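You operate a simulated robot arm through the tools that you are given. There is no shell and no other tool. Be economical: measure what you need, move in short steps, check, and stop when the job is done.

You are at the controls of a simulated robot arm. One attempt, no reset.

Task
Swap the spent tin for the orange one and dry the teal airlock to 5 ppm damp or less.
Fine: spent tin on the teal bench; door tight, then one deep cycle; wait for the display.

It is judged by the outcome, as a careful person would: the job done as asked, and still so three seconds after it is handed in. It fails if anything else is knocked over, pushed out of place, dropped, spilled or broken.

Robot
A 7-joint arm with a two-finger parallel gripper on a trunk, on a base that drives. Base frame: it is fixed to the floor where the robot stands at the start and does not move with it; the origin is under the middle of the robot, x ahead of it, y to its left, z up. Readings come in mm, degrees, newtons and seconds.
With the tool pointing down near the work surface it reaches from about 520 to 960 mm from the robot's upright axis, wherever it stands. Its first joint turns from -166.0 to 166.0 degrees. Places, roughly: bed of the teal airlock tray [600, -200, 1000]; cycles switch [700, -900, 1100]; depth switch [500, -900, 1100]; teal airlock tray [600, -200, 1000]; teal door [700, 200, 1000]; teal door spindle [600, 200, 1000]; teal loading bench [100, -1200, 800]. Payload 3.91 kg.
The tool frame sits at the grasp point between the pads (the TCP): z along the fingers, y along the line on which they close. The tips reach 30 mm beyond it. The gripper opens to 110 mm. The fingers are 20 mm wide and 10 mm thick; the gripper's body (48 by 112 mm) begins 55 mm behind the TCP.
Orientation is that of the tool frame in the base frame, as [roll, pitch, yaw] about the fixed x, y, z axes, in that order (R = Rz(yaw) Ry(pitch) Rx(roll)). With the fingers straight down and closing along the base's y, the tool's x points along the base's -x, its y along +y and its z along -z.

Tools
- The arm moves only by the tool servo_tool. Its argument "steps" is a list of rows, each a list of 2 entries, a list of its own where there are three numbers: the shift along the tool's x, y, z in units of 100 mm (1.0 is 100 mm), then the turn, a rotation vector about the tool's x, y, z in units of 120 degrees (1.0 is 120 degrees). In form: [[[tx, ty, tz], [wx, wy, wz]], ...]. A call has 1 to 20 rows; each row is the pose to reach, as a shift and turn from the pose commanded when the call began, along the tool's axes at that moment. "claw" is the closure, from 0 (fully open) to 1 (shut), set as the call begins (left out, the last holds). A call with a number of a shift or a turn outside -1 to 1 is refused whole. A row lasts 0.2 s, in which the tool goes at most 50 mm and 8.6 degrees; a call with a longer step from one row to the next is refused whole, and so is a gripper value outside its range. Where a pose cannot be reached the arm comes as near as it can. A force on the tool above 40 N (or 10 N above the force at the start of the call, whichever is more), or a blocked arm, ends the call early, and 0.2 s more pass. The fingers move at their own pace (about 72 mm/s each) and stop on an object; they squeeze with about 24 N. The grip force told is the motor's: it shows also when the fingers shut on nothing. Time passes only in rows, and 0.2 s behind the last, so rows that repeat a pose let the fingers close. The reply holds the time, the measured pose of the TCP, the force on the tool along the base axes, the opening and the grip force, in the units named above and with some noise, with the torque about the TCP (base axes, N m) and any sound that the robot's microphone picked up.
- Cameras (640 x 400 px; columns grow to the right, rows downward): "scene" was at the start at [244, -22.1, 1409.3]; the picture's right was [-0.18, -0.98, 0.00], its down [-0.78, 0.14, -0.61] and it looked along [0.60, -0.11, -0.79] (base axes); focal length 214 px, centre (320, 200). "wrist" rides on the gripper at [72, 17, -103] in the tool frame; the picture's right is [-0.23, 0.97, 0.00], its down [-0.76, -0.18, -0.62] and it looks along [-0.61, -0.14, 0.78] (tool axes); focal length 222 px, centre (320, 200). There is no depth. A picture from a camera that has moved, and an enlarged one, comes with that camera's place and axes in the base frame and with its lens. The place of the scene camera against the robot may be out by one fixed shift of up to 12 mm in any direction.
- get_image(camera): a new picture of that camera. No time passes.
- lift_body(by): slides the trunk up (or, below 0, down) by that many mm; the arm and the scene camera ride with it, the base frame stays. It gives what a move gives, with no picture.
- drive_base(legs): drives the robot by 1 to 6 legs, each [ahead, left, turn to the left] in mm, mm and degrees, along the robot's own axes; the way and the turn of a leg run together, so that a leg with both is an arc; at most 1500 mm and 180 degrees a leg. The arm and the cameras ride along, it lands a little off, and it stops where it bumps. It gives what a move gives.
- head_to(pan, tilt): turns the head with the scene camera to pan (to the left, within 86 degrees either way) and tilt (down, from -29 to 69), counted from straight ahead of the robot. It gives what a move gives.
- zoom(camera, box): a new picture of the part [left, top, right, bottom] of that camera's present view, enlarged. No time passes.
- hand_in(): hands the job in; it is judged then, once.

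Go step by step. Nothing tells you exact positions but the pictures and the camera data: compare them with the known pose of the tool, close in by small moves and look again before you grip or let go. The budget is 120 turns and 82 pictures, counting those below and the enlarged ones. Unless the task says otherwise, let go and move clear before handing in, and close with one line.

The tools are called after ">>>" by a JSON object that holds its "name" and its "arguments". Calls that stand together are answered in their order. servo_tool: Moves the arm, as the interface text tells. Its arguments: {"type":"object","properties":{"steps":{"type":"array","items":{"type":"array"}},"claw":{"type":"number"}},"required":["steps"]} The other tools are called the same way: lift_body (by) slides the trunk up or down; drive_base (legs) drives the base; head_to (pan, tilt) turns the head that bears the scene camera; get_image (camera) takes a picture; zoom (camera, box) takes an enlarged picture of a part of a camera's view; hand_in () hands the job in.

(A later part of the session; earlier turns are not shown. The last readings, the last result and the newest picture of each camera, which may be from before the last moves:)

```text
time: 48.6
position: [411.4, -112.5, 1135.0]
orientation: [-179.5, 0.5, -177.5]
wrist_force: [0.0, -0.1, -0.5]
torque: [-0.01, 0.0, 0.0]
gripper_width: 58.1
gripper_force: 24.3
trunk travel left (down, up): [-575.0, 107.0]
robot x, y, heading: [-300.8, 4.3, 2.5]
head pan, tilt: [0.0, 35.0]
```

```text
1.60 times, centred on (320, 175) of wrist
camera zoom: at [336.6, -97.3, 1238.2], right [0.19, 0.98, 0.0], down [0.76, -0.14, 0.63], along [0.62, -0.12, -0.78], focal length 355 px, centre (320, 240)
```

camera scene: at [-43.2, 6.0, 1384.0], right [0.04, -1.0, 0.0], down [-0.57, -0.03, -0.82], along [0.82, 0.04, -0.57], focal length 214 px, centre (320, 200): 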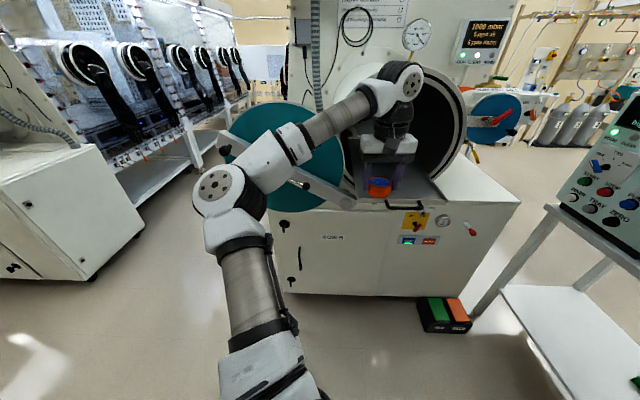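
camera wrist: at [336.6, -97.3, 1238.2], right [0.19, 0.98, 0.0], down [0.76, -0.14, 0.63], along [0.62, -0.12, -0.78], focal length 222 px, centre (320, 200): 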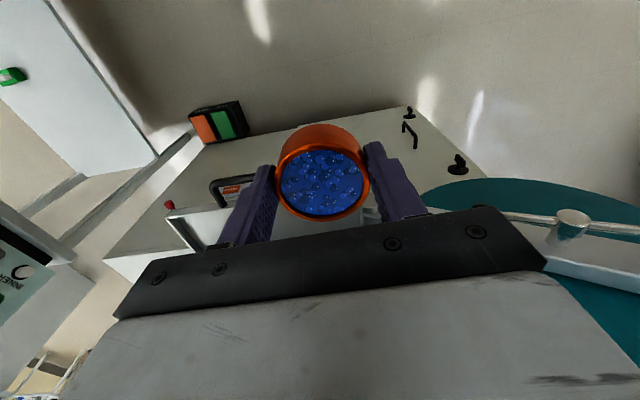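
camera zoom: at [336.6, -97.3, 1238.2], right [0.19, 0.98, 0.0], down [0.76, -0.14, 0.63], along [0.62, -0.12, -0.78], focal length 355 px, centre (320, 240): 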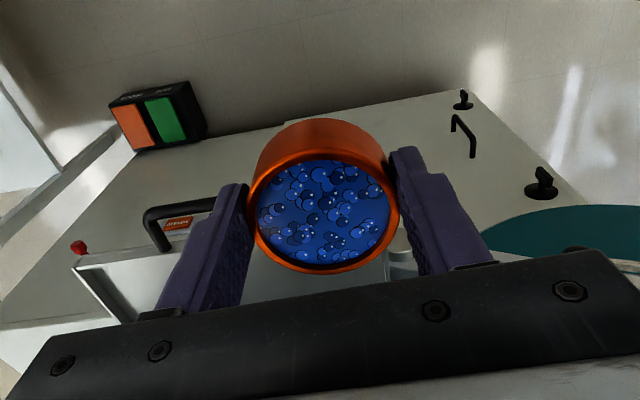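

The tray's near edge is now at about x=512 (it slid in ~170 mm, still sticking out ~165 mm of the tube). I drive forward-right to bring the tin above the tray bed.

>>> {"name": "drive_base", "arguments": {"legs": [[160, -115, 0]]}}

>>> {"name": "get_image", "arguments": {"camera": "scene"}}

>>> {"name": "get_image", "arguments": {"camera": "wrist"}}

```text
time: 50.2
position: [572.8, -226.7, 1135.0]
orientation: [-179.7, 0.6, -178.1]
wrist_force: [0.5, -0.3, -1.9]
torque: [0.03, 0.01, -0.03]
gripper_width: 57.7
gripper_force: 23.9
trunk travel left (down, up): [-575.0, 107.0]
robot x, y, heading: [-139.3, -103.8, 2.2]
head pan, tilt: [0.0, 35.0]
```

```text
42 pictures are left
camera scene: at [120.2, -105.6, 1383.8], right [0.04, -1.0, 0.0], down [-0.57, -0.02, -0.82], along [0.82, 0.03, -0.57], focal length 214 px, centre (320, 200)
```

scene: 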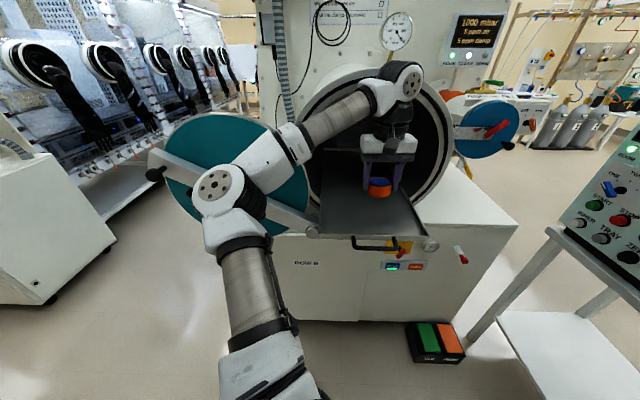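

```text
41 pictures are left
camera wrist: at [499.0, -211.6, 1237.8], right [0.19, 0.98, 0.0], down [0.76, -0.15, 0.63], along [0.62, -0.12, -0.78], focal length 222 px, centre (320, 200)
```

wrist: 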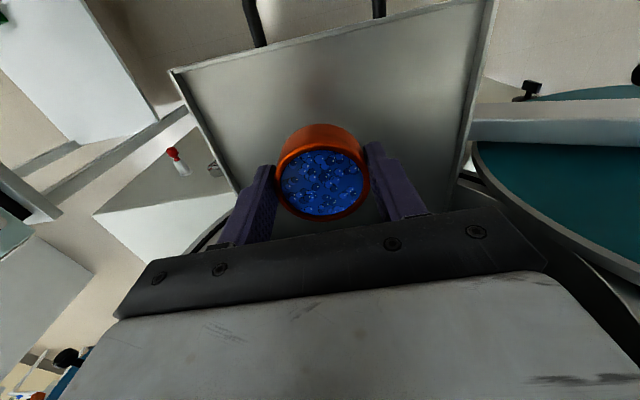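

The tin is above the bed, 60 mm in from the near edge. I descend gently to about TCP z 1041.

>>> {"name": "servo_tool", "arguments": {"steps": [[[-0.15, 0, 0.25], [0, 0, 0]], [[-0.15, 0, 0.5], [0, 0, 0]], [[-0.15, 0, 0.75], [0, 0, 0]], [[-0.15, 0, 0.85], [0, 0, 0]], [[-0.15, 0, 0.88], [0, 0, 0]], [[-0.15, 0, 0.9], [0, 0, 0]], [[-0.15, 0, 0.92], [0, 0, 0]], [[-0.15, 0, 0.94], [0, 0, 0]]]}}

>>> {"name": "get_image", "arguments": {"camera": "wrist"}}

```text
time: 52.0
position: [588.3, -226.5, 1040.0]
orientation: [-179.7, 0.6, -177.9]
wrist_force: [-0.7, -0.1, -1.2]
torque: [-0.02, 0.0, -0.01]
gripper_width: 57.9
gripper_force: 24.0
trunk travel left (down, up): [-575.0, 107.0]
robot x, y, heading: [-140.8, -107.2, 2.0]
head pan, tilt: [0.0, 35.0]
```

```text
40 pictures are left
camera wrist: at [514.2, -211.7, 1143.6], right [0.19, 0.98, 0.0], down [0.76, -0.15, 0.63], along [0.62, -0.12, -0.78], focal length 222 px, centre (320, 200)
```

wrist: 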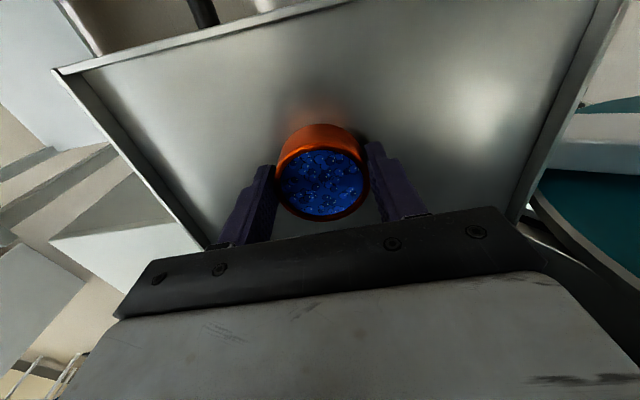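

No contact yet; I creep down further until touch.

>>> {"name": "servo_tool", "arguments": {"steps": [[[0, 0, 0.01], [0, 0, 0]], [[0, 0, 0.02], [0, 0, 0]], [[0, 0, 0.03], [0, 0, 0]], [[0, 0, 0.04], [0, 0, 0]]]}}

```text
time: 53.0
position: [588.0, -224.8, 1039.6]
orientation: [-179.7, 0.8, -178.0]
wrist_force: [3.3, -0.1, 15.0]
torque: [0.27, 0.04, -0.08]
gripper_width: 57.9
gripper_force: 24.1
trunk travel left (down, up): [-575.0, 107.0]
robot x, y, heading: [-138.6, -106.8, 2.3]
head pan, tilt: [0.0, 35.0]
```

The tin rests on the bed. I release and rise.

>>> {"name": "servo_tool", "arguments": {"steps": [[[0, 0, -0.03], [0, 0, 0]], [[0, 0, -0.03], [0, 0, 0]], [[0, 0, -0.03], [0, 0, 0]], [[0, 0, -0.03], [0, 0, 0]], [[0, 0, -0.03], [0, 0, 0]]], "claw": 0.15}}

>>> {"name": "servo_tool", "arguments": {"steps": [[[0, 0, -0.2], [0, 0, 0]], [[0, 0, -0.5], [0, 0, 0]], [[0, 0, -0.9], [0, 0, 0]], [[0, 0, -1.0], [0, 0, 0]]]}}

>>> {"name": "get_image", "arguments": {"camera": "wrist"}}

```text
time: 54.2
position: [588.1, -225.8, 1040.4]
orientation: [-179.6, 0.5, -178.0]
wrist_force: [0.1, -0.4, -0.1]
torque: [-0.03, 0.0, -0.03]
gripper_width: 93.6
gripper_force: 0.1
trunk travel left (down, up): [-575.0, 107.0]
robot x, y, heading: [-141.4, -108.7, 2.2]
head pan, tilt: [0.0, 35.0]
```

```text
time: 55.2
position: [587.6, -224.4, 1141.1]
orientation: [-179.6, 0.5, -178.0]
wrist_force: [0.3, 0.1, -0.5]
torque: [0.03, 0.01, 0.0]
gripper_width: 93.7
gripper_force: 0.0
trunk travel left (down, up): [-575.0, 107.0]
robot x, y, heading: [-140.9, -104.2, 2.2]
head pan, tilt: [0.0, 35.0]
```

```text
39 pictures are left
camera wrist: at [513.4, -209.7, 1244.8], right [0.19, 0.98, 0.0], down [0.76, -0.15, 0.63], along [0.62, -0.12, -0.78], focal length 222 px, centre (320, 200)
```

wrist: 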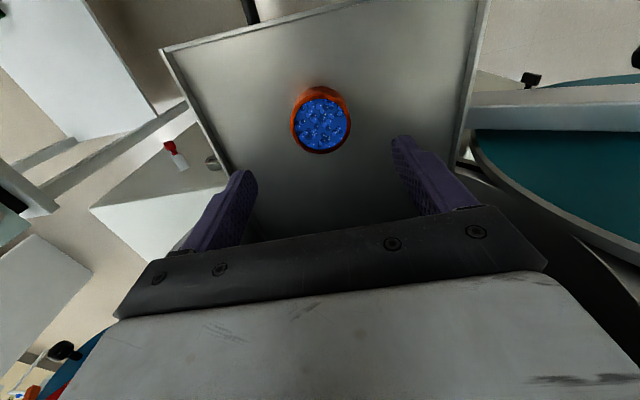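

The fresh tin stands on the bed. Next I push the tray in by its handle: back off a little, tilt the fingers forward 30°, closed, and approach the handle from the front.

>>> {"name": "drive_base", "arguments": {"legs": [[-80, 0, 0]]}}

>>> {"name": "servo_tool", "arguments": {"steps": [[[0.35, 0, 0], [0, 0, 0]], [[0.6, 0, 0], [0, -0.06, 0]], [[0.85, 0, 0], [0, -0.12, 0]], [[1.0, 0, 0], [0, -0.18, 0]], [[1.0, 0, 0], [0, -0.25, 0]], [[1.0, 0, 0], [0, -0.25, 0]]], "claw": 1}}

>>> {"name": "head_to", "arguments": {"pan": -10, "tilt": 45}}

>>> {"name": "get_image", "arguments": {"camera": "scene"}}

>>> {"name": "get_image", "arguments": {"camera": "wrist"}}

```text
time: 56.3
position: [506.5, -225.7, 1142.4]
orientation: [-179.7, 0.6, -177.8]
wrist_force: [-1.3, -0.8, 0.7]
torque: [-0.02, -0.01, 0.0]
gripper_width: 93.6
gripper_force: 0.1
trunk travel left (down, up): [-575.0, 107.0]
robot x, y, heading: [-220.1, -107.2, 1.9]
head pan, tilt: [0.0, 35.0]
```

```text
time: 57.7
position: [406.5, -229.0, 1140.9]
orientation: [-179.5, 30.4, -177.6]
wrist_force: [0.7, 0.2, 0.1]
torque: [0.0, -0.01, 0.0]
gripper_width: 0.0
gripper_force: 23.9
trunk travel left (down, up): [-575.0, 107.0]
robot x, y, heading: [-219.1, -108.5, 2.0]
head pan, tilt: [0.0, 35.0]
```

```text
time: 58.4
position: [407.6, -229.0, 1140.7]
orientation: [-179.6, 30.5, -177.6]
wrist_force: [-0.6, -0.4, -0.2]
torque: [0.01, 0.01, 0.0]
gripper_width: 0.0
gripper_force: 24.1
trunk travel left (down, up): [-575.0, 107.0]
robot x, y, heading: [-223.1, -109.5, 2.0]
head pan, tilt: [-10.0, 45.0]
```

```text
38 pictures are left
camera scene: at [31.0, -122.0, 1369.2], right [-0.14, -0.99, 0.0], down [-0.7, 0.1, -0.71], along [0.7, -0.1, -0.71], focal length 214 px, centre (320, 200)
```

scene: 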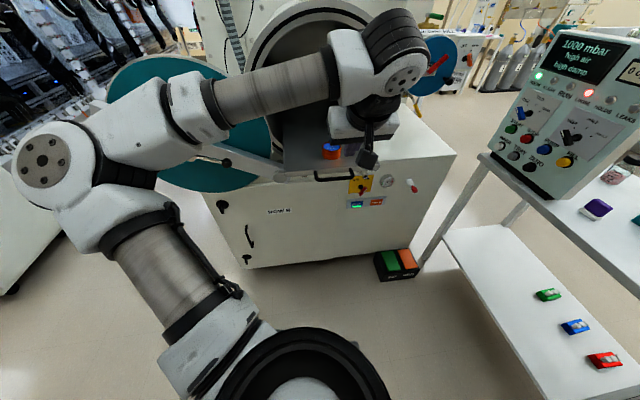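

```text
37 pictures are left
camera wrist: at [290.9, -216.3, 1193.3], right [0.16, 0.98, 0.11], down [0.35, -0.16, 0.92], along [0.92, -0.11, -0.36], focal length 222 px, centre (320, 200)
```

wrist: 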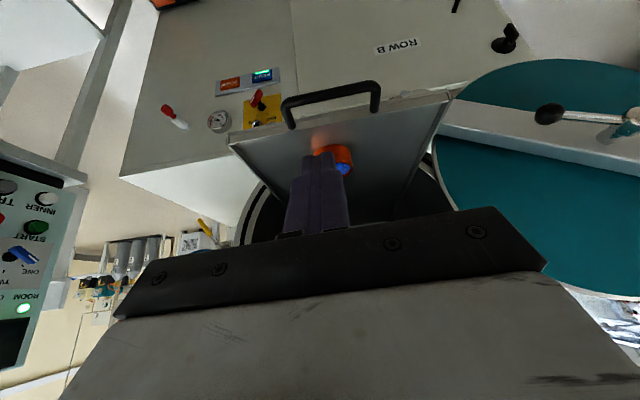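

The handle bar is at about x≈476, y≈-215, z≈1000. I lower the closed fingers just in front of it.

>>> {"name": "servo_tool", "arguments": {"steps": [[[0.08, 0, 0.26], [0, 0, 0]], [[0.17, 0.05, 0.53], [0, 0, 0]], [[0.255, 0.08, 0.79], [0, 0, 0]], [[0.255, 0.08, 0.79], [0, 0, 0]]]}}

>>> {"name": "servo_tool", "arguments": {"steps": [[[0.11, 0, 0.19], [0, 0, 0]], [[0.228, 0, 0.388], [0, 0, 0]], [[0.228, 0, 0.388], [0, 0, 0]]]}}

>>> {"name": "get_image", "arguments": {"camera": "wrist"}}

>>> {"name": "zoom", "arguments": {"camera": "scene", "box": [240, 80, 460, 250]}}

```text
time: 59.4
position: [422.7, -221.8, 1060.3]
orientation: [-179.6, 30.5, -177.7]
wrist_force: [0.3, 0.1, -0.1]
torque: [0.01, -0.02, 0.02]
gripper_width: 0.0
gripper_force: 23.8
trunk travel left (down, up): [-575.0, 107.0]
robot x, y, heading: [-215.2, -107.8, 1.9]
head pan, tilt: [-10.0, 45.0]
```

```text
time: 60.2
position: [425.0, -224.7, 1014.1]
orientation: [-179.6, 30.5, -177.5]
wrist_force: [0.0, 0.4, -0.2]
torque: [-0.01, -0.02, 0.01]
gripper_width: 0.0
gripper_force: 24.0
trunk travel left (down, up): [-575.0, 107.0]
robot x, y, heading: [-224.1, -109.6, 2.5]
head pan, tilt: [-10.0, 45.0]
```

```text
36 pictures are left
camera wrist: at [309.1, -211.6, 1067.1], right [0.16, 0.98, 0.11], down [0.35, -0.16, 0.93], along [0.93, -0.11, -0.36], focal length 222 px, centre (320, 200)
```

wrist: 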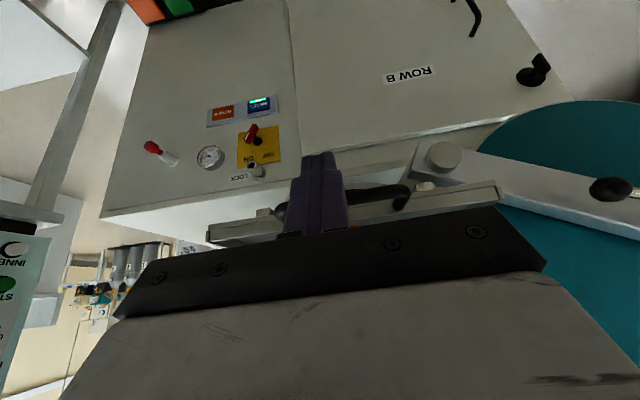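

```text
2.35 times, centred on (350, 165) of scene
camera zoom: at [30.9, -122.0, 1369.2], right [-0.14, -0.99, 0.0], down [-0.7, 0.1, -0.71], along [0.7, -0.1, -0.71], focal length 505 px, centre (249, 282)
```

zoom: 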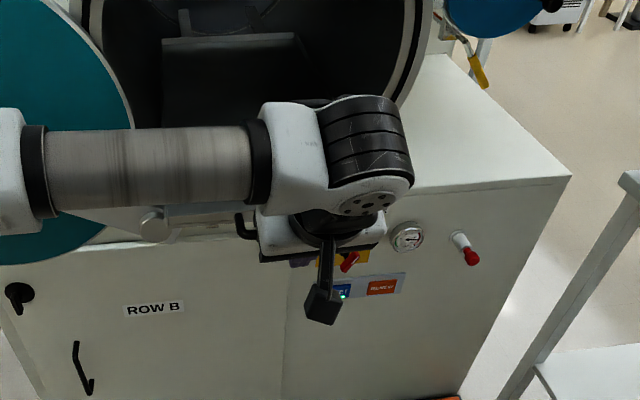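

The fingers stand in front of the handle bar. I push forward along +x in small steps.

>>> {"name": "servo_tool", "arguments": {"steps": [[[-0.086, 0, 0.051], [0, 0, 0]], [[-0.172, 0, 0.101], [0, 0, 0]], [[-0.259, 0, 0.152], [0, 0, 0]], [[-0.345, 0, 0.202], [0, 0, 0]], [[-0.431, 0, 0.253], [0, 0, 0]], [[-0.517, 0, 0.304], [0, 0, 0]], [[-0.603, 0, 0.354], [0, 0, 0]], [[-0.69, 0, 0.405], [0, 0, 0]], [[-0.776, 0, 0.455], [0, 0, 0]], [[-0.862, 0, 0.506], [0, 0, 0]]]}}

>>> {"name": "get_image", "arguments": {"camera": "wrist"}}

```text
time: 62.4
position: [526.7, -219.5, 1016.0]
orientation: [-179.6, 30.6, -177.6]
wrist_force: [0.2, 0.0, -1.1]
torque: [0.01, 0.01, 0.02]
gripper_width: 0.0
gripper_force: 24.0
trunk travel left (down, up): [-575.0, 107.0]
robot x, y, heading: [-218.5, -106.2, 2.2]
head pan, tilt: [-10.0, 45.0]
```

```text
34 pictures are left
camera wrist: at [410.5, -206.5, 1067.9], right [0.16, 0.98, 0.11], down [0.34, -0.16, 0.93], along [0.93, -0.11, -0.36], focal length 222 px, centre (320, 200)
```

wrist: 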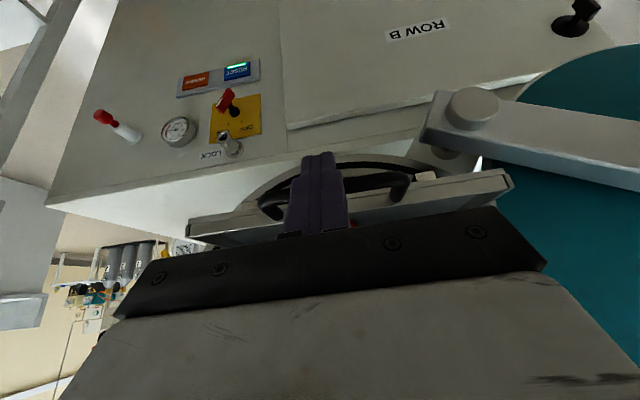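

The tray seems to follow with little force. I continue pushing.

>>> {"name": "servo_tool", "arguments": {"steps": [[[-0.086, 0, 0.051], [0, 0, 0]], [[-0.172, 0, 0.101], [0, 0, 0]], [[-0.259, 0, 0.152], [0, 0, 0]], [[-0.345, 0, 0.202], [0, 0, 0]], [[-0.431, 0, 0.253], [0, 0, 0]], [[-0.517, 0, 0.304], [0, 0, 0]], [[-0.603, 0, 0.354], [0, 0, 0]], [[-0.69, 0, 0.405], [0, 0, 0]], [[-0.776, 0, 0.455], [0, 0, 0]], [[-0.862, 0, 0.506], [0, 0, 0]]]}}

>>> {"name": "get_image", "arguments": {"camera": "wrist"}}

>>> {"name": "get_image", "arguments": {"camera": "scene"}}

```text
time: 64.6
position: [627.2, -213.1, 1014.4]
orientation: [-179.6, 30.6, -177.7]
wrist_force: [-0.4, 0.4, -1.0]
torque: [-0.04, 0.0, 0.0]
gripper_width: 0.0
gripper_force: 24.3
trunk travel left (down, up): [-575.0, 107.0]
robot x, y, heading: [-221.9, -106.0, 2.4]
head pan, tilt: [-10.0, 45.0]
```

```text
33 pictures are left
camera wrist: at [510.5, -201.1, 1067.6], right [0.16, 0.98, 0.11], down [0.34, -0.16, 0.93], along [0.93, -0.11, -0.36], focal length 222 px, centre (320, 200)
```

wrist: 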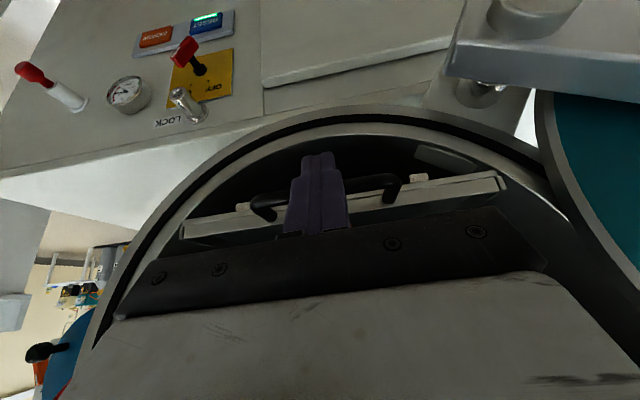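

```text
32 pictures are left
camera scene: at [31.2, -121.9, 1369.1], right [-0.14, -0.99, 0.0], down [-0.7, 0.1, -0.71], along [0.7, -0.1, -0.71], focal length 214 px, centre (320, 200)
```

scene: 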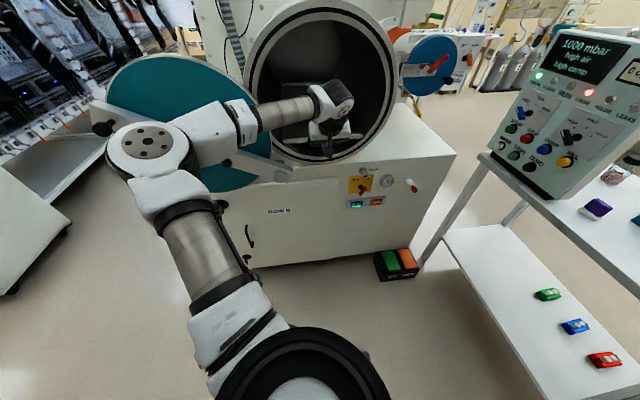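

The tray front is at the tube mouth. I push further in until it stops.

>>> {"name": "servo_tool", "arguments": {"steps": [[[-0.086, 0, 0.051], [0, 0, 0]], [[-0.172, 0, 0.101], [0, 0, 0]], [[-0.259, 0, 0.152], [0, 0, 0]], [[-0.345, 0, 0.202], [0, 0, 0]], [[-0.431, 0, 0.253], [0, 0, 0]], [[-0.517, 0, 0.304], [0, 0, 0]], [[-0.517, 0, 0.304], [0, 0, 0]]]}}

>>> {"name": "get_image", "arguments": {"camera": "wrist"}}

>>> {"name": "zoom", "arguments": {"camera": "scene", "box": [200, 0, 460, 200]}}

```text
time: 66.2
position: [687.8, -211.4, 1014.7]
orientation: [-179.6, 30.7, -177.5]
wrist_force: [-0.6, -0.4, -0.7]
torque: [-0.01, 0.03, 0.02]
gripper_width: 0.0
gripper_force: 23.5
trunk travel left (down, up): [-575.0, 107.0]
robot x, y, heading: [-219.2, -104.4, 2.5]
head pan, tilt: [-10.0, 45.0]
```

```text
31 pictures are left
camera wrist: at [571.3, -198.6, 1067.4], right [0.16, 0.98, 0.11], down [0.34, -0.16, 0.93], along [0.93, -0.11, -0.36], focal length 222 px, centre (320, 200)
```

wrist: 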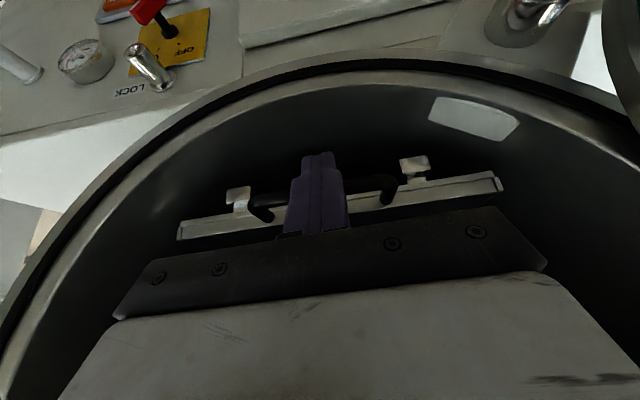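

```text
2.00 times, centred on (330, 100) of scene
camera zoom: at [30.9, -122.0, 1369.2], right [-0.14, -0.99, 0.0], down [-0.7, 0.1, -0.71], along [0.7, -0.1, -0.71], focal length 429 px, centre (300, 400)
```

zoom: 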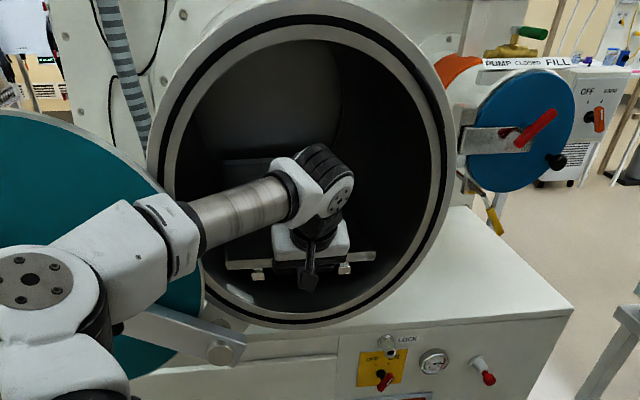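

The handle is inside the rim. I push a bit more to find the end stop.

>>> {"name": "servo_tool", "arguments": {"steps": [[[-0.086, 0, 0.051], [0, 0, 0]], [[-0.172, 0, 0.101], [0, 0, 0]], [[-0.259, 0, 0.152], [0, 0, 0]], [[-0.345, 0, 0.202], [0, 0, 0]], [[-0.431, 0, 0.253], [0, 0, 0]]]}}

>>> {"name": "servo_tool", "arguments": {"steps": [[[0.25, 0, -0.15], [0, 0, 0]], [[0.5, 0, -0.3], [0, 0, 0]], [[0.86, 0, -0.5], [0, 0, 0]], [[0.86, 0, -0.5], [0, 0, 0]]]}}

>>> {"name": "servo_tool", "arguments": {"steps": [[[0.4, 0, -0.25], [0, 0, 0]], [[0.7, 0, -0.5], [0, 0, 0]], [[0.7, 0, -0.9], [0, 0, 0]], [[0.7, 0, -0.9], [0, 0, 0]]]}}

>>> {"name": "get_image", "arguments": {"camera": "wrist"}}

```text
time: 66.8
position: [697.4, -211.9, 1009.3]
orientation: [-179.8, 29.5, -177.9]
wrist_force: [-4.7, -0.7, 0.2]
torque: [0.02, 0.05, -0.01]
gripper_width: 0.0
gripper_force: 24.3
trunk travel left (down, up): [-575.0, 107.0]
robot x, y, heading: [-219.2, -108.2, 2.1]
head pan, tilt: [-10.0, 45.0]
stopped in row 2: the force on the tool passed its limit at 50 N (the readings are from after the stop); the commanded pose is now the measured one
```

```text
time: 67.8
position: [598.9, -216.2, 1008.9]
orientation: [-179.8, 29.6, -177.9]
wrist_force: [0.7, 0.3, 0.1]
torque: [-0.02, 0.02, -0.03]
gripper_width: 0.3
gripper_force: 23.9
trunk travel left (down, up): [-575.0, 107.0]
robot x, y, heading: [-220.2, -108.4, 2.0]
head pan, tilt: [-10.0, 45.0]
```

```text
time: 68.8
position: [488.8, -219.4, 1052.5]
orientation: [-179.8, 29.6, -177.8]
wrist_force: [1.6, -0.4, 0.1]
torque: [-0.01, 0.01, -0.01]
gripper_width: 0.0
gripper_force: 24.4
trunk travel left (down, up): [-575.0, 107.0]
robot x, y, heading: [-216.9, -110.8, 2.1]
head pan, tilt: [-10.0, 45.0]
```

```text
29 pictures are left
camera wrist: at [374.1, -206.0, 1108.1], right [0.16, 0.98, 0.11], down [0.36, -0.16, 0.92], along [0.92, -0.11, -0.38], focal length 222 px, centre (320, 200)
```

wrist: 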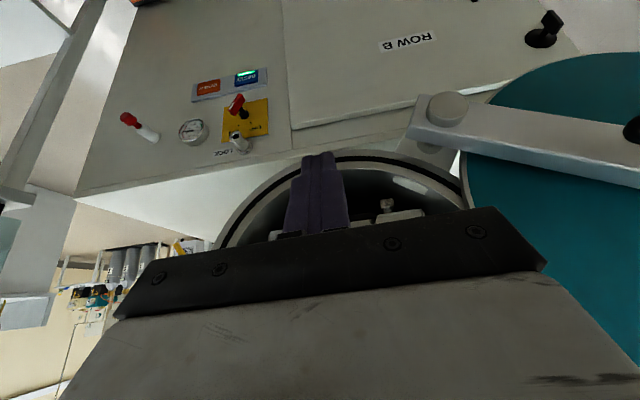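

The tray is home against its stop. Now I back off to study the door, its beam and spindle.

>>> {"name": "drive_base", "arguments": {"legs": [[-300, 150, 0]]}}

>>> {"name": "head_to", "arguments": {"pan": 0, "tilt": 20}}

>>> {"name": "zoom", "arguments": {"camera": "scene", "box": [160, 80, 480, 280]}}

```text
time: 71.0
position: [185.3, -85.5, 1053.0]
orientation: [-179.8, 29.5, -178.3]
wrist_force: [-0.2, -0.5, -0.8]
torque: [-0.03, -0.01, 0.02]
gripper_width: 0.0
gripper_force: 24.2
trunk travel left (down, up): [-575.0, 107.0]
robot x, y, heading: [-521.5, 33.3, 1.7]
head pan, tilt: [-10.0, 45.0]
```

```text
time: 71.9
position: [185.3, -86.5, 1053.5]
orientation: [-179.8, 29.6, -178.3]
wrist_force: [0.6, -1.0, 0.3]
torque: [0.01, -0.03, 0.01]
gripper_width: 0.0
gripper_force: 24.4
trunk travel left (down, up): [-575.0, 107.0]
robot x, y, heading: [-523.2, 31.5, 1.7]
head pan, tilt: [0.0, 20.0]
```

```text
2.00 times, centred on (320, 180) of scene
camera zoom: at [-260.8, 29.4, 1407.7], right [0.03, -1.0, 0.0], down [-0.34, -0.01, -0.94], along [0.94, 0.03, -0.34], focal length 429 px, centre (320, 240)
```

zoom: 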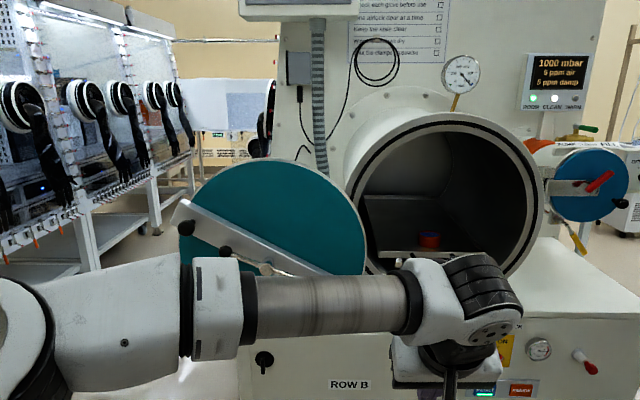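

The door is a disc on a beam that swings about a boss low on the left (axis along x), roughly 90° up and over onto the tube; its far end has a black knob. I level the fingers to point ahead and move toward that knob.

>>> {"name": "servo_tool", "arguments": {"steps": [[[0, 0.12, 0], [0, -0.065, 0]], [[0, 0.25, 0], [0, -0.13, 0]], [[0, 0.37, 0], [0, -0.195, 0]], [[0, 0.5, 0], [0, -0.26, 0]], [[0, 0.62, 0], [0, -0.325, 0]], [[0, 0.75, 0], [0, -0.39, 0]], [[0, 0.87, 0], [0, -0.45, 0]], [[0, 1.0, 0], [0, -0.505, 0]], [[0, 1.0, 0], [0, -0.505, 0]]], "claw": 0.2}}

>>> {"name": "drive_base", "arguments": {"legs": [[230, 130, -1.5]]}}

>>> {"name": "servo_tool", "arguments": {"steps": [[[-0.2, 0.35, 0], [0, 0, 0]], [[-0.4, 0.7, 0], [0, 0, 0]], [[-0.6, 1.0, 0], [0, 0, 0]], [[-0.6, 1.0, 0], [0, 0, 0]]]}}

>>> {"name": "get_image", "arguments": {"camera": "scene"}}

>>> {"name": "get_image", "arguments": {"camera": "wrist"}}

```text
time: 73.9
position: [189.1, 0.0, 1058.2]
orientation: [-178.5, 83.3, -176.3]
wrist_force: [0.2, 0.1, 0.2]
torque: [0.03, 0.0, 0.04]
gripper_width: 88.0
gripper_force: 0.0
out of reach, approached as far as the arm can: row 7, 8, 9
trunk travel left (down, up): [-575.0, 107.0]
robot x, y, heading: [-521.2, 30.3, 1.9]
head pan, tilt: [0.0, 20.0]
```

```text
time: 75.7
position: [412.1, 121.0, 1058.8]
orientation: [-178.4, 83.2, -177.5]
wrist_force: [0.0, 1.2, 0.4]
torque: [0.03, -0.02, 0.0]
gripper_width: 87.7
gripper_force: 0.1
trunk travel left (down, up): [-575.0, 107.0]
robot x, y, heading: [-299.1, 168.2, 0.6]
head pan, tilt: [0.0, 20.0]
```

```text
time: 76.7
position: [414.9, 220.9, 1112.8]
orientation: [-178.7, 83.2, -177.7]
wrist_force: [0.8, 0.8, 0.5]
torque: [0.03, -0.02, 0.01]
gripper_width: 87.8
gripper_force: 0.0
trunk travel left (down, up): [-575.0, 107.0]
robot x, y, heading: [-299.1, 163.9, 0.4]
head pan, tilt: [0.0, 20.0]
```

```text
27 pictures are left
camera scene: at [-37.2, 159.2, 1407.8], right [0.01, -1.0, 0.0], down [-0.34, 0.0, -0.94], along [0.94, 0.01, -0.34], focal length 214 px, centre (320, 200)
```

scene: 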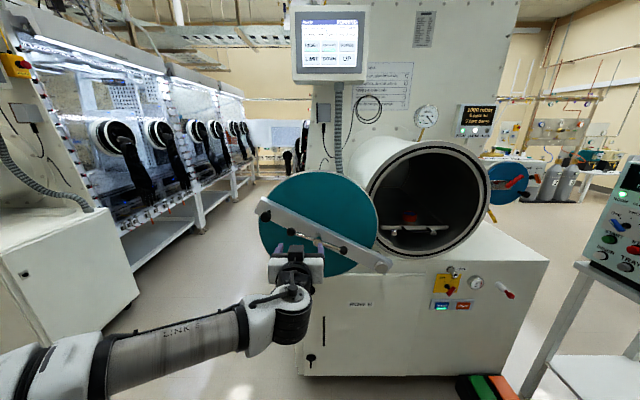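

```text
26 pictures are left
camera wrist: at [304.1, 235.7, 1054.5], right [0.01, 0.97, 0.22], down [-0.53, -0.18, 0.83], along [0.85, -0.13, 0.51], focal length 222 px, centre (320, 200)
```

wrist: 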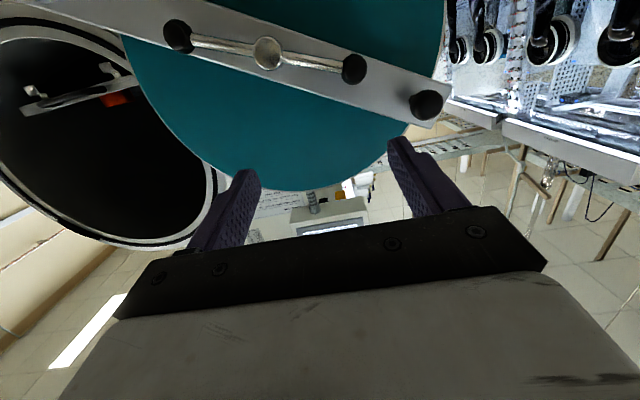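

The far knob is at about (590, 346, 1120), hub at (590, 177, 1032), boss at (-60, 915) in y–z. I approach the knob with open fingers.

>>> {"name": "servo_tool", "arguments": {"steps": [[[-0.07, 0.4, 0.1], [0, 0, 0]], [[-0.1, 0.8, 0.3], [0, 0, 0]], [[-0.15, 1.0, 0.6], [0, 0, 0]], [[-0.15, 1.0, 0.6], [0, 0, 0]]]}}

>>> {"name": "servo_tool", "arguments": {"steps": [[[0, 0.23, 0.1], [0, 0, 0]], [[-0.05, 0.23, 0.4], [0, 0, 0]], [[-0.05, 0.23, 0.65], [0, 0, 0]], [[-0.05, 0.23, 0.65], [0, 0, 0]]]}}

>>> {"name": "get_image", "arguments": {"camera": "wrist"}}

```text
time: 77.7
position: [478.0, 320.1, 1123.2]
orientation: [-178.6, 83.3, -177.6]
wrist_force: [0.3, 0.4, 0.3]
torque: [-0.02, 0.01, -0.02]
gripper_width: 87.7
gripper_force: 0.0
trunk travel left (down, up): [-575.0, 107.0]
robot x, y, heading: [-300.6, 166.3, 0.2]
head pan, tilt: [0.0, 20.0]
```

```text
time: 78.7
position: [543.6, 343.8, 1122.1]
orientation: [-178.7, 83.3, -177.9]
wrist_force: [0.0, 0.3, 0.2]
torque: [-0.01, 0.0, 0.01]
gripper_width: 87.8
gripper_force: 0.0
trunk travel left (down, up): [-575.0, 107.0]
robot x, y, heading: [-301.6, 165.8, 0.7]
head pan, tilt: [0.0, 20.0]
```

```text
25 pictures are left
camera wrist: at [431.0, 358.7, 1062.5], right [0.01, 0.97, 0.22], down [-0.53, -0.18, 0.83], along [0.85, -0.13, 0.51], focal length 222 px, centre (320, 200)
```

wrist: 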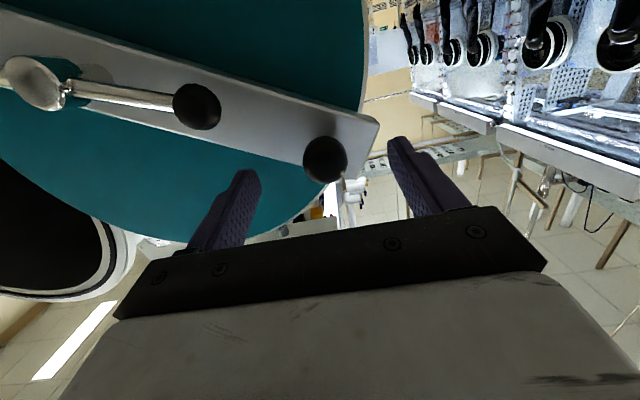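

Knob centre confirmed at (590, 346, 1122). I move in 35 mm and grip it.

>>> {"name": "servo_tool", "arguments": {"steps": [[[-0.02, 0.02, 0.12], [0, 0, 0]], [[-0.03, 0.02, 0.24], [0, 0, 0]], [[-0.04, 0.02, 0.35], [0, 0, 0]], [[-0.04, 0.02, 0.35], [0, 0, 0]]]}}

>>> {"name": "servo_tool", "arguments": {"steps": [[[0, 0, 0], [0, 0, 0]], [[0, 0, 0], [0, 0, 0]], [[0, 0, 0], [0, 0, 0]], [[0, 0, 0], [0, 0, 0]]], "claw": 1}}

```text
time: 79.7
position: [577.6, 346.4, 1120.0]
orientation: [-178.3, 83.4, -177.4]
wrist_force: [-0.4, -0.1, -0.4]
torque: [0.01, 0.04, -0.02]
gripper_width: 87.9
gripper_force: 0.1
trunk travel left (down, up): [-575.0, 107.0]
robot x, y, heading: [-297.6, 165.3, 0.4]
head pan, tilt: [0.0, 20.0]
```

```text
time: 80.7
position: [577.8, 345.8, 1121.3]
orientation: [-178.5, 83.2, -177.8]
wrist_force: [0.6, 0.2, -0.2]
torque: [0.08, 0.01, 0.06]
gripper_width: 32.9
gripper_force: 45.0
trunk travel left (down, up): [-575.0, 107.0]
robot x, y, heading: [-298.0, 168.8, 0.3]
head pan, tilt: [0.0, 20.0]
```

The knob is held. I swing the beam up along its arc, first segment of 12°.

>>> {"name": "servo_tool", "arguments": {"steps": [[[-0.105, -0.055, -0.013], [0, 0, 0]], [[-0.208, -0.114, -0.027], [0, 0, 0]], [[-0.31, -0.175, -0.04], [0, 0, 0]], [[-0.41, -0.238, -0.053], [0, 0, 0]], [[-0.508, -0.305, -0.066], [0, 0, 0]], [[-0.606, -0.373, -0.078], [0, 0, 0]], [[-0.7, -0.445, -0.091], [0, 0, 0]], [[-0.793, -0.519, -0.103], [0, 0, 0]]]}}

>>> {"name": "get_image", "arguments": {"camera": "wrist"}}

```text
time: 82.5
position: [577.0, 295.4, 1198.0]
orientation: [-178.8, 83.2, -178.0]
wrist_force: [10.4, -8.3, -8.5]
torque: [0.31, 0.13, 0.02]
gripper_width: 33.4
gripper_force: 45.3
trunk travel left (down, up): [-575.0, 107.0]
robot x, y, heading: [-305.1, 163.3, 0.3]
head pan, tilt: [0.0, 20.0]
```

```text
24 pictures are left
camera wrist: at [465.9, 309.7, 1140.1], right [0.01, 0.97, 0.22], down [-0.53, -0.18, 0.83], along [0.85, -0.13, 0.51], focal length 222 px, centre (320, 200)
```

wrist: 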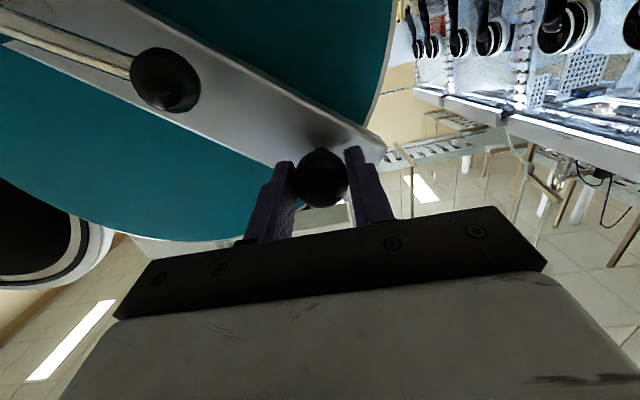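

The beam follows well with low force. I continue the arc.

>>> {"name": "servo_tool", "arguments": {"steps": [[[-0.11, -0.11, -0.016], [0, 0, 0]], [[-0.225, -0.22, -0.031], [0, 0, 0]], [[-0.335, -0.335, -0.046], [0, 0, 0]], [[-0.445, -0.45, -0.06], [0, 0, 0]], [[-0.55, -0.57, -0.075], [0, 0, 0]], [[-0.65, -0.69, -0.089], [0, 0, 0]], [[-0.745, -0.815, -0.103], [0, 0, 0]], [[-0.84, -0.945, -0.115], [0, 0, 0]]]}}

```text
time: 84.3
position: [577.3, 201.7, 1287.2]
orientation: [-178.4, 83.3, -177.6]
wrist_force: [3.3, -1.6, -2.4]
torque: [0.4, -0.06, 0.28]
gripper_width: 33.6
gripper_force: 44.6
trunk travel left (down, up): [-575.0, 107.0]
robot x, y, heading: [-300.7, 168.7, 0.5]
head pan, tilt: [0.0, 20.0]
```

Tracking is good; I go on through the next two segments.

>>> {"name": "servo_tool", "arguments": {"steps": [[[-0.088, -0.132, -0.013], [0, 0, 0]], [[-0.172, -0.267, -0.025], [0, 0, 0]], [[-0.251, -0.405, -0.037], [0, 0, 0]], [[-0.325, -0.545, -0.048], [0, 0, 0]], [[-0.394, -0.688, -0.059], [0, 0, 0]], [[-0.459, -0.833, -0.069], [0, 0, 0]], [[-0.517, -0.981, -0.078], [0, 0, 0]]]}}

>>> {"name": "servo_tool", "arguments": {"steps": [[[-0.055, -0.149, -0.009], [0, 0, 0]], [[-0.103, -0.301, -0.017], [0, 0, 0]], [[-0.147, -0.454, -0.025], [0, 0, 0]], [[-0.185, -0.608, -0.032], [0, 0, 0]], [[-0.217, -0.764, -0.039], [0, 0, 0]], [[-0.245, -0.92, -0.045], [0, 0, 0]]]}}

>>> {"name": "get_image", "arguments": {"camera": "wrist"}}

```text
time: 85.9
position: [575.1, 104.4, 1341.3]
orientation: [-178.1, 83.4, -177.5]
wrist_force: [11.3, 1.5, 3.1]
torque: [0.45, 0.07, 0.19]
gripper_width: 33.4
gripper_force: 45.4
trunk travel left (down, up): [-575.0, 107.0]
robot x, y, heading: [-302.4, 166.4, 0.5]
head pan, tilt: [0.0, 20.0]
```

```text
time: 87.3
position: [576.3, 10.2, 1363.7]
orientation: [-178.6, 83.2, -177.8]
wrist_force: [11.6, 1.2, 7.6]
torque: [0.51, -0.07, 0.33]
gripper_width: 33.3
gripper_force: 45.0
trunk travel left (down, up): [-575.0, 107.0]
robot x, y, heading: [-300.0, 170.0, 0.3]
head pan, tilt: [0.0, 20.0]
```

```text
23 pictures are left
camera wrist: at [464.0, 24.6, 1303.9], right [0.01, 0.97, 0.22], down [-0.53, -0.18, 0.83], along [0.85, -0.13, 0.51], focal length 222 px, centre (320, 200)
```

wrist: 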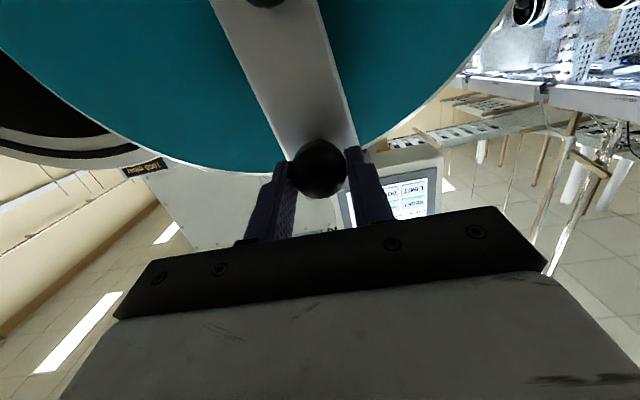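

The door is near vertical; I continue past the top.

>>> {"name": "servo_tool", "arguments": {"steps": [[[-0.022, -0.158, -0.005], [0, 0, 0]], [[-0.039, -0.316, -0.01], [0, 0, 0]], [[-0.05, -0.475, -0.014], [0, 0, 0]], [[-0.055, -0.633, -0.017], [0, 0, 0]], [[-0.055, -0.793, -0.02], [0, 0, 0]], [[-0.05, -0.952, -0.022], [0, 0, 0]]]}}

>>> {"name": "servo_tool", "arguments": {"steps": [[[0.011, -0.158, -0.001], [0, 0, 0]], [[0.028, -0.316, -0.002], [0, 0, 0]], [[0.05, -0.474, -0.002], [0, 0, 0]], [[0.078, -0.63, -0.001], [0, 0, 0]], [[0.11, -0.786, 0.0], [0, 0, 0]], [[0.148, -0.94, 0.002], [0, 0, 0]]]}}

>>> {"name": "get_image", "arguments": {"camera": "scene"}}

```text
time: 88.7
position: [575.5, -85.1, 1370.4]
orientation: [-178.6, 83.2, -177.9]
wrist_force: [-7.5, -1.5, -7.2]
torque: [0.22, -0.05, 0.44]
gripper_width: 33.4
gripper_force: 44.5
trunk travel left (down, up): [-575.0, 107.0]
robot x, y, heading: [-301.7, 164.6, 0.4]
head pan, tilt: [0.0, 20.0]
```

```text
time: 90.1
position: [576.1, -176.7, 1356.1]
orientation: [-178.3, 83.5, -177.4]
wrist_force: [9.3, -1.2, 4.1]
torque: [0.56, -0.21, 0.3]
gripper_width: 33.6
gripper_force: 45.0
trunk travel left (down, up): [-575.0, 107.0]
robot x, y, heading: [-298.7, 166.9, 0.4]
head pan, tilt: [0.0, 20.0]
```

```text
22 pictures are left
camera scene: at [-36.5, 159.1, 1407.8], right [0.01, -1.0, 0.0], down [-0.34, 0.0, -0.94], along [0.94, 0.01, -0.34], focal length 214 px, centre (320, 200)
```

scene: 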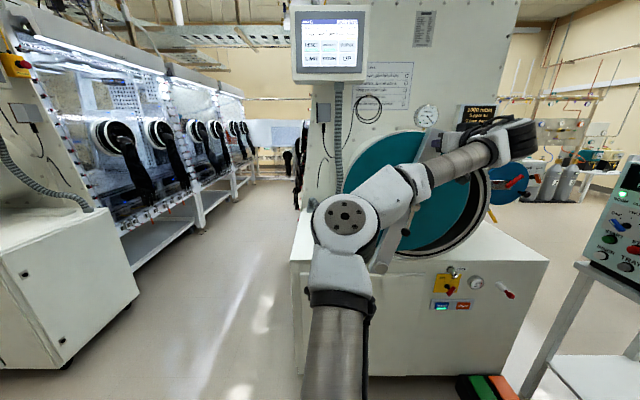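

About 20° remain. I continue to 117°, then creep until the stop.

>>> {"name": "servo_tool", "arguments": {"steps": [[[0.044, -0.153, 0.003], [0, 0, 0]], [[0.092, -0.305, 0.006], [0, 0, 0]], [[0.147, -0.454, 0.01], [0, 0, 0]], [[0.206, -0.601, 0.014], [0, 0, 0]], [[0.27, -0.747, 0.019], [0, 0, 0]], [[0.34, -0.89, 0.025], [0, 0, 0]]]}}

>>> {"name": "servo_tool", "arguments": {"steps": [[[0.035, -0.07, 0.003], [0, 0, 0]], [[0.073, -0.14, 0.006], [0, 0, 0]], [[0.11, -0.21, 0.01], [0, 0, 0]], [[0.153, -0.278, 0.013], [0, 0, 0]], [[0.195, -0.346, 0.017], [0, 0, 0]], [[0.236, -0.413, 0.02], [0, 0, 0]]]}}

>>> {"name": "get_image", "arguments": {"camera": "scene"}}

```text
time: 91.5
position: [575.7, -269.8, 1320.1]
orientation: [-179.1, 83.1, -178.3]
wrist_force: [-7.5, 4.4, -9.4]
torque: [0.41, -0.22, 0.49]
gripper_width: 33.2
gripper_force: 44.5
trunk travel left (down, up): [-575.0, 107.0]
robot x, y, heading: [-303.1, 167.8, 0.4]
head pan, tilt: [0.0, 20.0]
```

```text
time: 92.9
position: [576.0, -306.7, 1298.8]
orientation: [-178.6, 83.3, -177.7]
wrist_force: [-11.1, 10.8, -13.8]
torque: [0.44, -0.18, 0.49]
gripper_width: 33.3
gripper_force: 45.3
trunk travel left (down, up): [-575.0, 107.0]
robot x, y, heading: [-299.4, 168.8, 0.4]
head pan, tilt: [0.0, 20.0]
```

```text
21 pictures are left
camera scene: at [-37.2, 159.8, 1407.8], right [0.01, -1.0, 0.0], down [-0.34, 0.0, -0.94], along [0.94, 0.01, -0.34], focal length 214 px, centre (320, 200)
```

scene: 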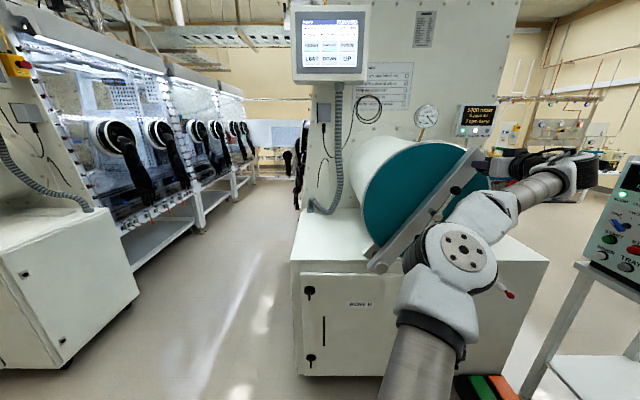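

The disc covers the tube mouth; no stop felt yet, so I creep on a few degrees (with a slightly smaller radius).

>>> {"name": "servo_tool", "arguments": {"steps": [[[0.05, -0.05, 0.005], [0, 0, 0]], [[0.095, -0.115, 0.01], [0, 0, 0]], [[0.14, -0.18, 0.014], [0, 0, 0]], [[0.185, -0.245, 0.019], [0, 0, 0]], [[0.235, -0.31, 0.023], [0, 0, 0]]]}}

>>> {"name": "zoom", "arguments": {"camera": "scene", "box": [320, 100, 560, 300]}}

```text
time: 94.1
position: [576.0, -329.2, 1282.6]
orientation: [-174.7, 83.8, -173.4]
wrist_force: [-5.1, 24.4, 20.1]
torque: [0.19, 0.61, 0.75]
gripper_width: 33.8
gripper_force: 44.5
trunk travel left (down, up): [-575.0, 107.0]
robot x, y, heading: [-299.0, 164.7, 0.6]
head pan, tilt: [0.0, 20.0]
```

```text
2.00 times, centred on (440, 200) of scene
camera zoom: at [-40.2, 164.4, 1408.8], right [0.01, -1.0, 0.0], down [-0.34, -0.01, -0.94], along [0.94, 0.01, -0.34], focal length 429 px, centre (80, 200)
```

zoom: 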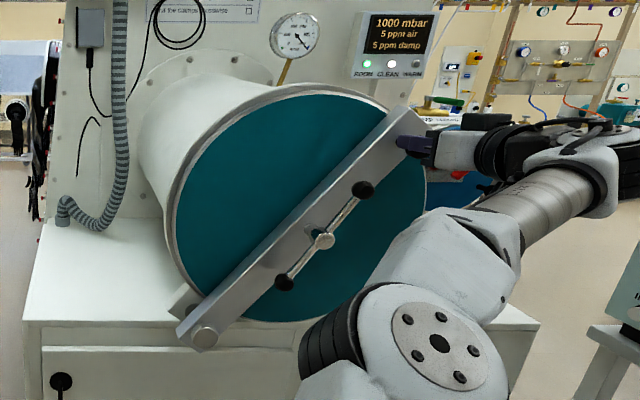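

The stop is reached (126°): the door sits on the rim. I release the knob and back off.

>>> {"name": "servo_tool", "arguments": {"steps": [[[0, 0, 0], [0, 0, 0]], [[0, 0, 0], [0, 0, 0]], [[0, 0, 0], [0, 0, 0]], [[0, 0, -0.2], [0, 0, 0]], [[0, 0, -0.5], [0, 0, 0]], [[0, 0, -0.9], [0, 0, 0]], [[0, 0, -0.9], [0, 0, 0]]], "claw": 0.27}}

>>> {"name": "get_image", "arguments": {"camera": "wrist"}}

```text
time: 95.7
position: [489.4, -339.8, 1283.7]
orientation: [-178.5, 83.4, -177.5]
wrist_force: [0.3, -0.2, 0.2]
torque: [-0.01, 0.01, 0.0]
gripper_width: 80.1
gripper_force: 0.0
trunk travel left (down, up): [-575.0, 107.0]
robot x, y, heading: [-301.1, 167.1, 0.4]
head pan, tilt: [0.0, 20.0]
```

```text
19 pictures are left
camera wrist: at [378.0, -324.6, 1224.7], right [0.01, 0.97, 0.22], down [-0.53, -0.18, 0.83], along [0.85, -0.13, 0.51], focal length 222 px, centre (320, 200)
```

wrist: 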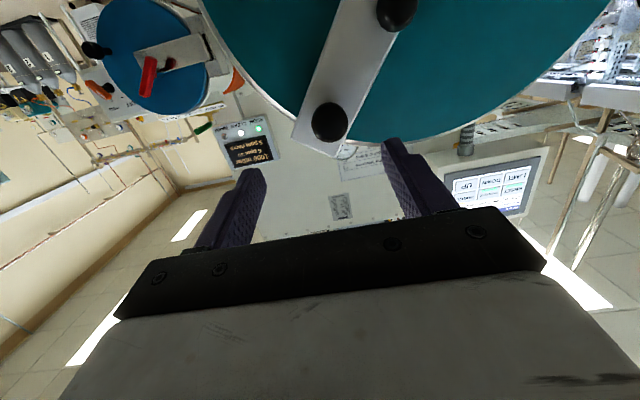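

The door stays put. I move to the spindle hub (about y=-215, z=1127) and roll the gripper to straddle its T-bar.

>>> {"name": "servo_tool", "arguments": {"steps": [[[0.3, 0.25, 0], [0, 0, 0]], [[0.65, 0.5, 0], [0, 0, 0]], [[1.0, 0.8, 0], [0, 0, 0]]]}}

>>> {"name": "servo_tool", "arguments": {"steps": [[[0.1, 0.1, -0.05], [0, 0, -0.07]], [[0.2, 0.2, -0.1], [0, 0, -0.14]], [[0.3, 0.3, -0.15], [0, 0, -0.21]], [[0.4, 0.4, -0.15], [0, 0, -0.28]], [[0.5, 0.45, -0.15], [0, 0, -0.35]], [[0.57, 0.45, -0.15], [0, 0, -0.42]], [[0.57, 0.45, -0.15], [0, 0, -0.49]], [[0.57, 0.45, -0.15], [0, 0, -0.56]], [[0.57, 0.45, -0.15], [0, 0, -0.63]], [[0.57, 0.45, -0.15], [0, 0, -0.667]], [[0.57, 0.45, -0.15], [0, 0, -0.667]]]}}

>>> {"name": "get_image", "arguments": {"camera": "wrist"}}

```text
time: 96.5
position: [474.0, -261.3, 1182.0]
orientation: [-178.2, 83.3, -177.3]
wrist_force: [-0.6, -0.1, 0.4]
torque: [0.0, 0.03, 0.01]
gripper_width: 80.4
gripper_force: 0.1
trunk travel left (down, up): [-575.0, 107.0]
robot x, y, heading: [-303.5, 165.9, 0.3]
head pan, tilt: [0.0, 20.0]
```

```text
time: 98.9
position: [451.9, -216.8, 1130.1]
orientation: [-96.8, 9.6, -90.3]
wrist_force: [0.0, 0.2, 0.3]
torque: [-0.02, 0.0, -0.01]
gripper_width: 80.4
gripper_force: 0.0
trunk travel left (down, up): [-575.0, 107.0]
robot x, y, heading: [-298.1, 164.2, 0.0]
head pan, tilt: [0.0, 20.0]
```

```text
18 pictures are left
camera wrist: at [346.2, -286.3, 1114.0], right [-0.11, 0.39, -0.92], down [-0.59, 0.71, 0.37], along [0.8, 0.59, 0.15], focal length 222 px, centre (320, 200)
```

wrist: 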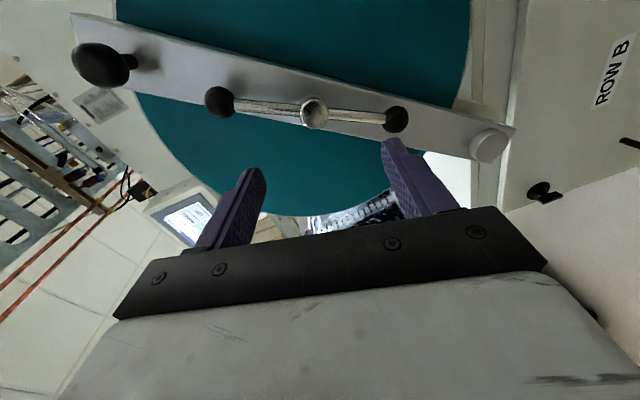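

Hub confirmed at (590, -217, 1121), T-bar half length ~89 mm at angle ~120°. I roll back 15° more for clearance and move in.

>>> {"name": "servo_tool", "arguments": {"steps": [[[0, -0.02, 0.1], [0, 0, -0.065]], [[0.02, -0.05, 0.3], [0, 0, -0.125]], [[0.02, -0.05, 0.5], [0, 0, -0.125]], [[0.02, -0.05, 0.75], [0, 0, -0.125]], [[0.02, -0.05, 0.75], [0, 0, -0.125]]]}}

>>> {"name": "get_image", "arguments": {"camera": "wrist"}}

```text
time: 100.1
position: [526.1, -218.7, 1127.1]
orientation: [-96.7, -5.1, -88.6]
wrist_force: [-0.8, -0.3, -0.3]
torque: [-0.01, -0.03, 0.01]
gripper_width: 80.2
gripper_force: 0.2
trunk travel left (down, up): [-575.0, 107.0]
robot x, y, heading: [-296.8, 164.2, 0.2]
head pan, tilt: [0.0, 20.0]
```

```text
17 pictures are left
camera wrist: at [422.3, -294.5, 1129.2], right [-0.12, 0.14, -0.98], down [-0.62, 0.77, 0.18], along [0.78, 0.63, -0.01], focal length 222 px, centre (320, 200)
```

wrist: 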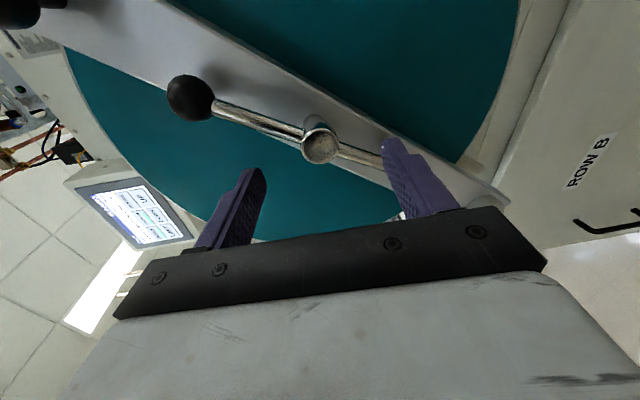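

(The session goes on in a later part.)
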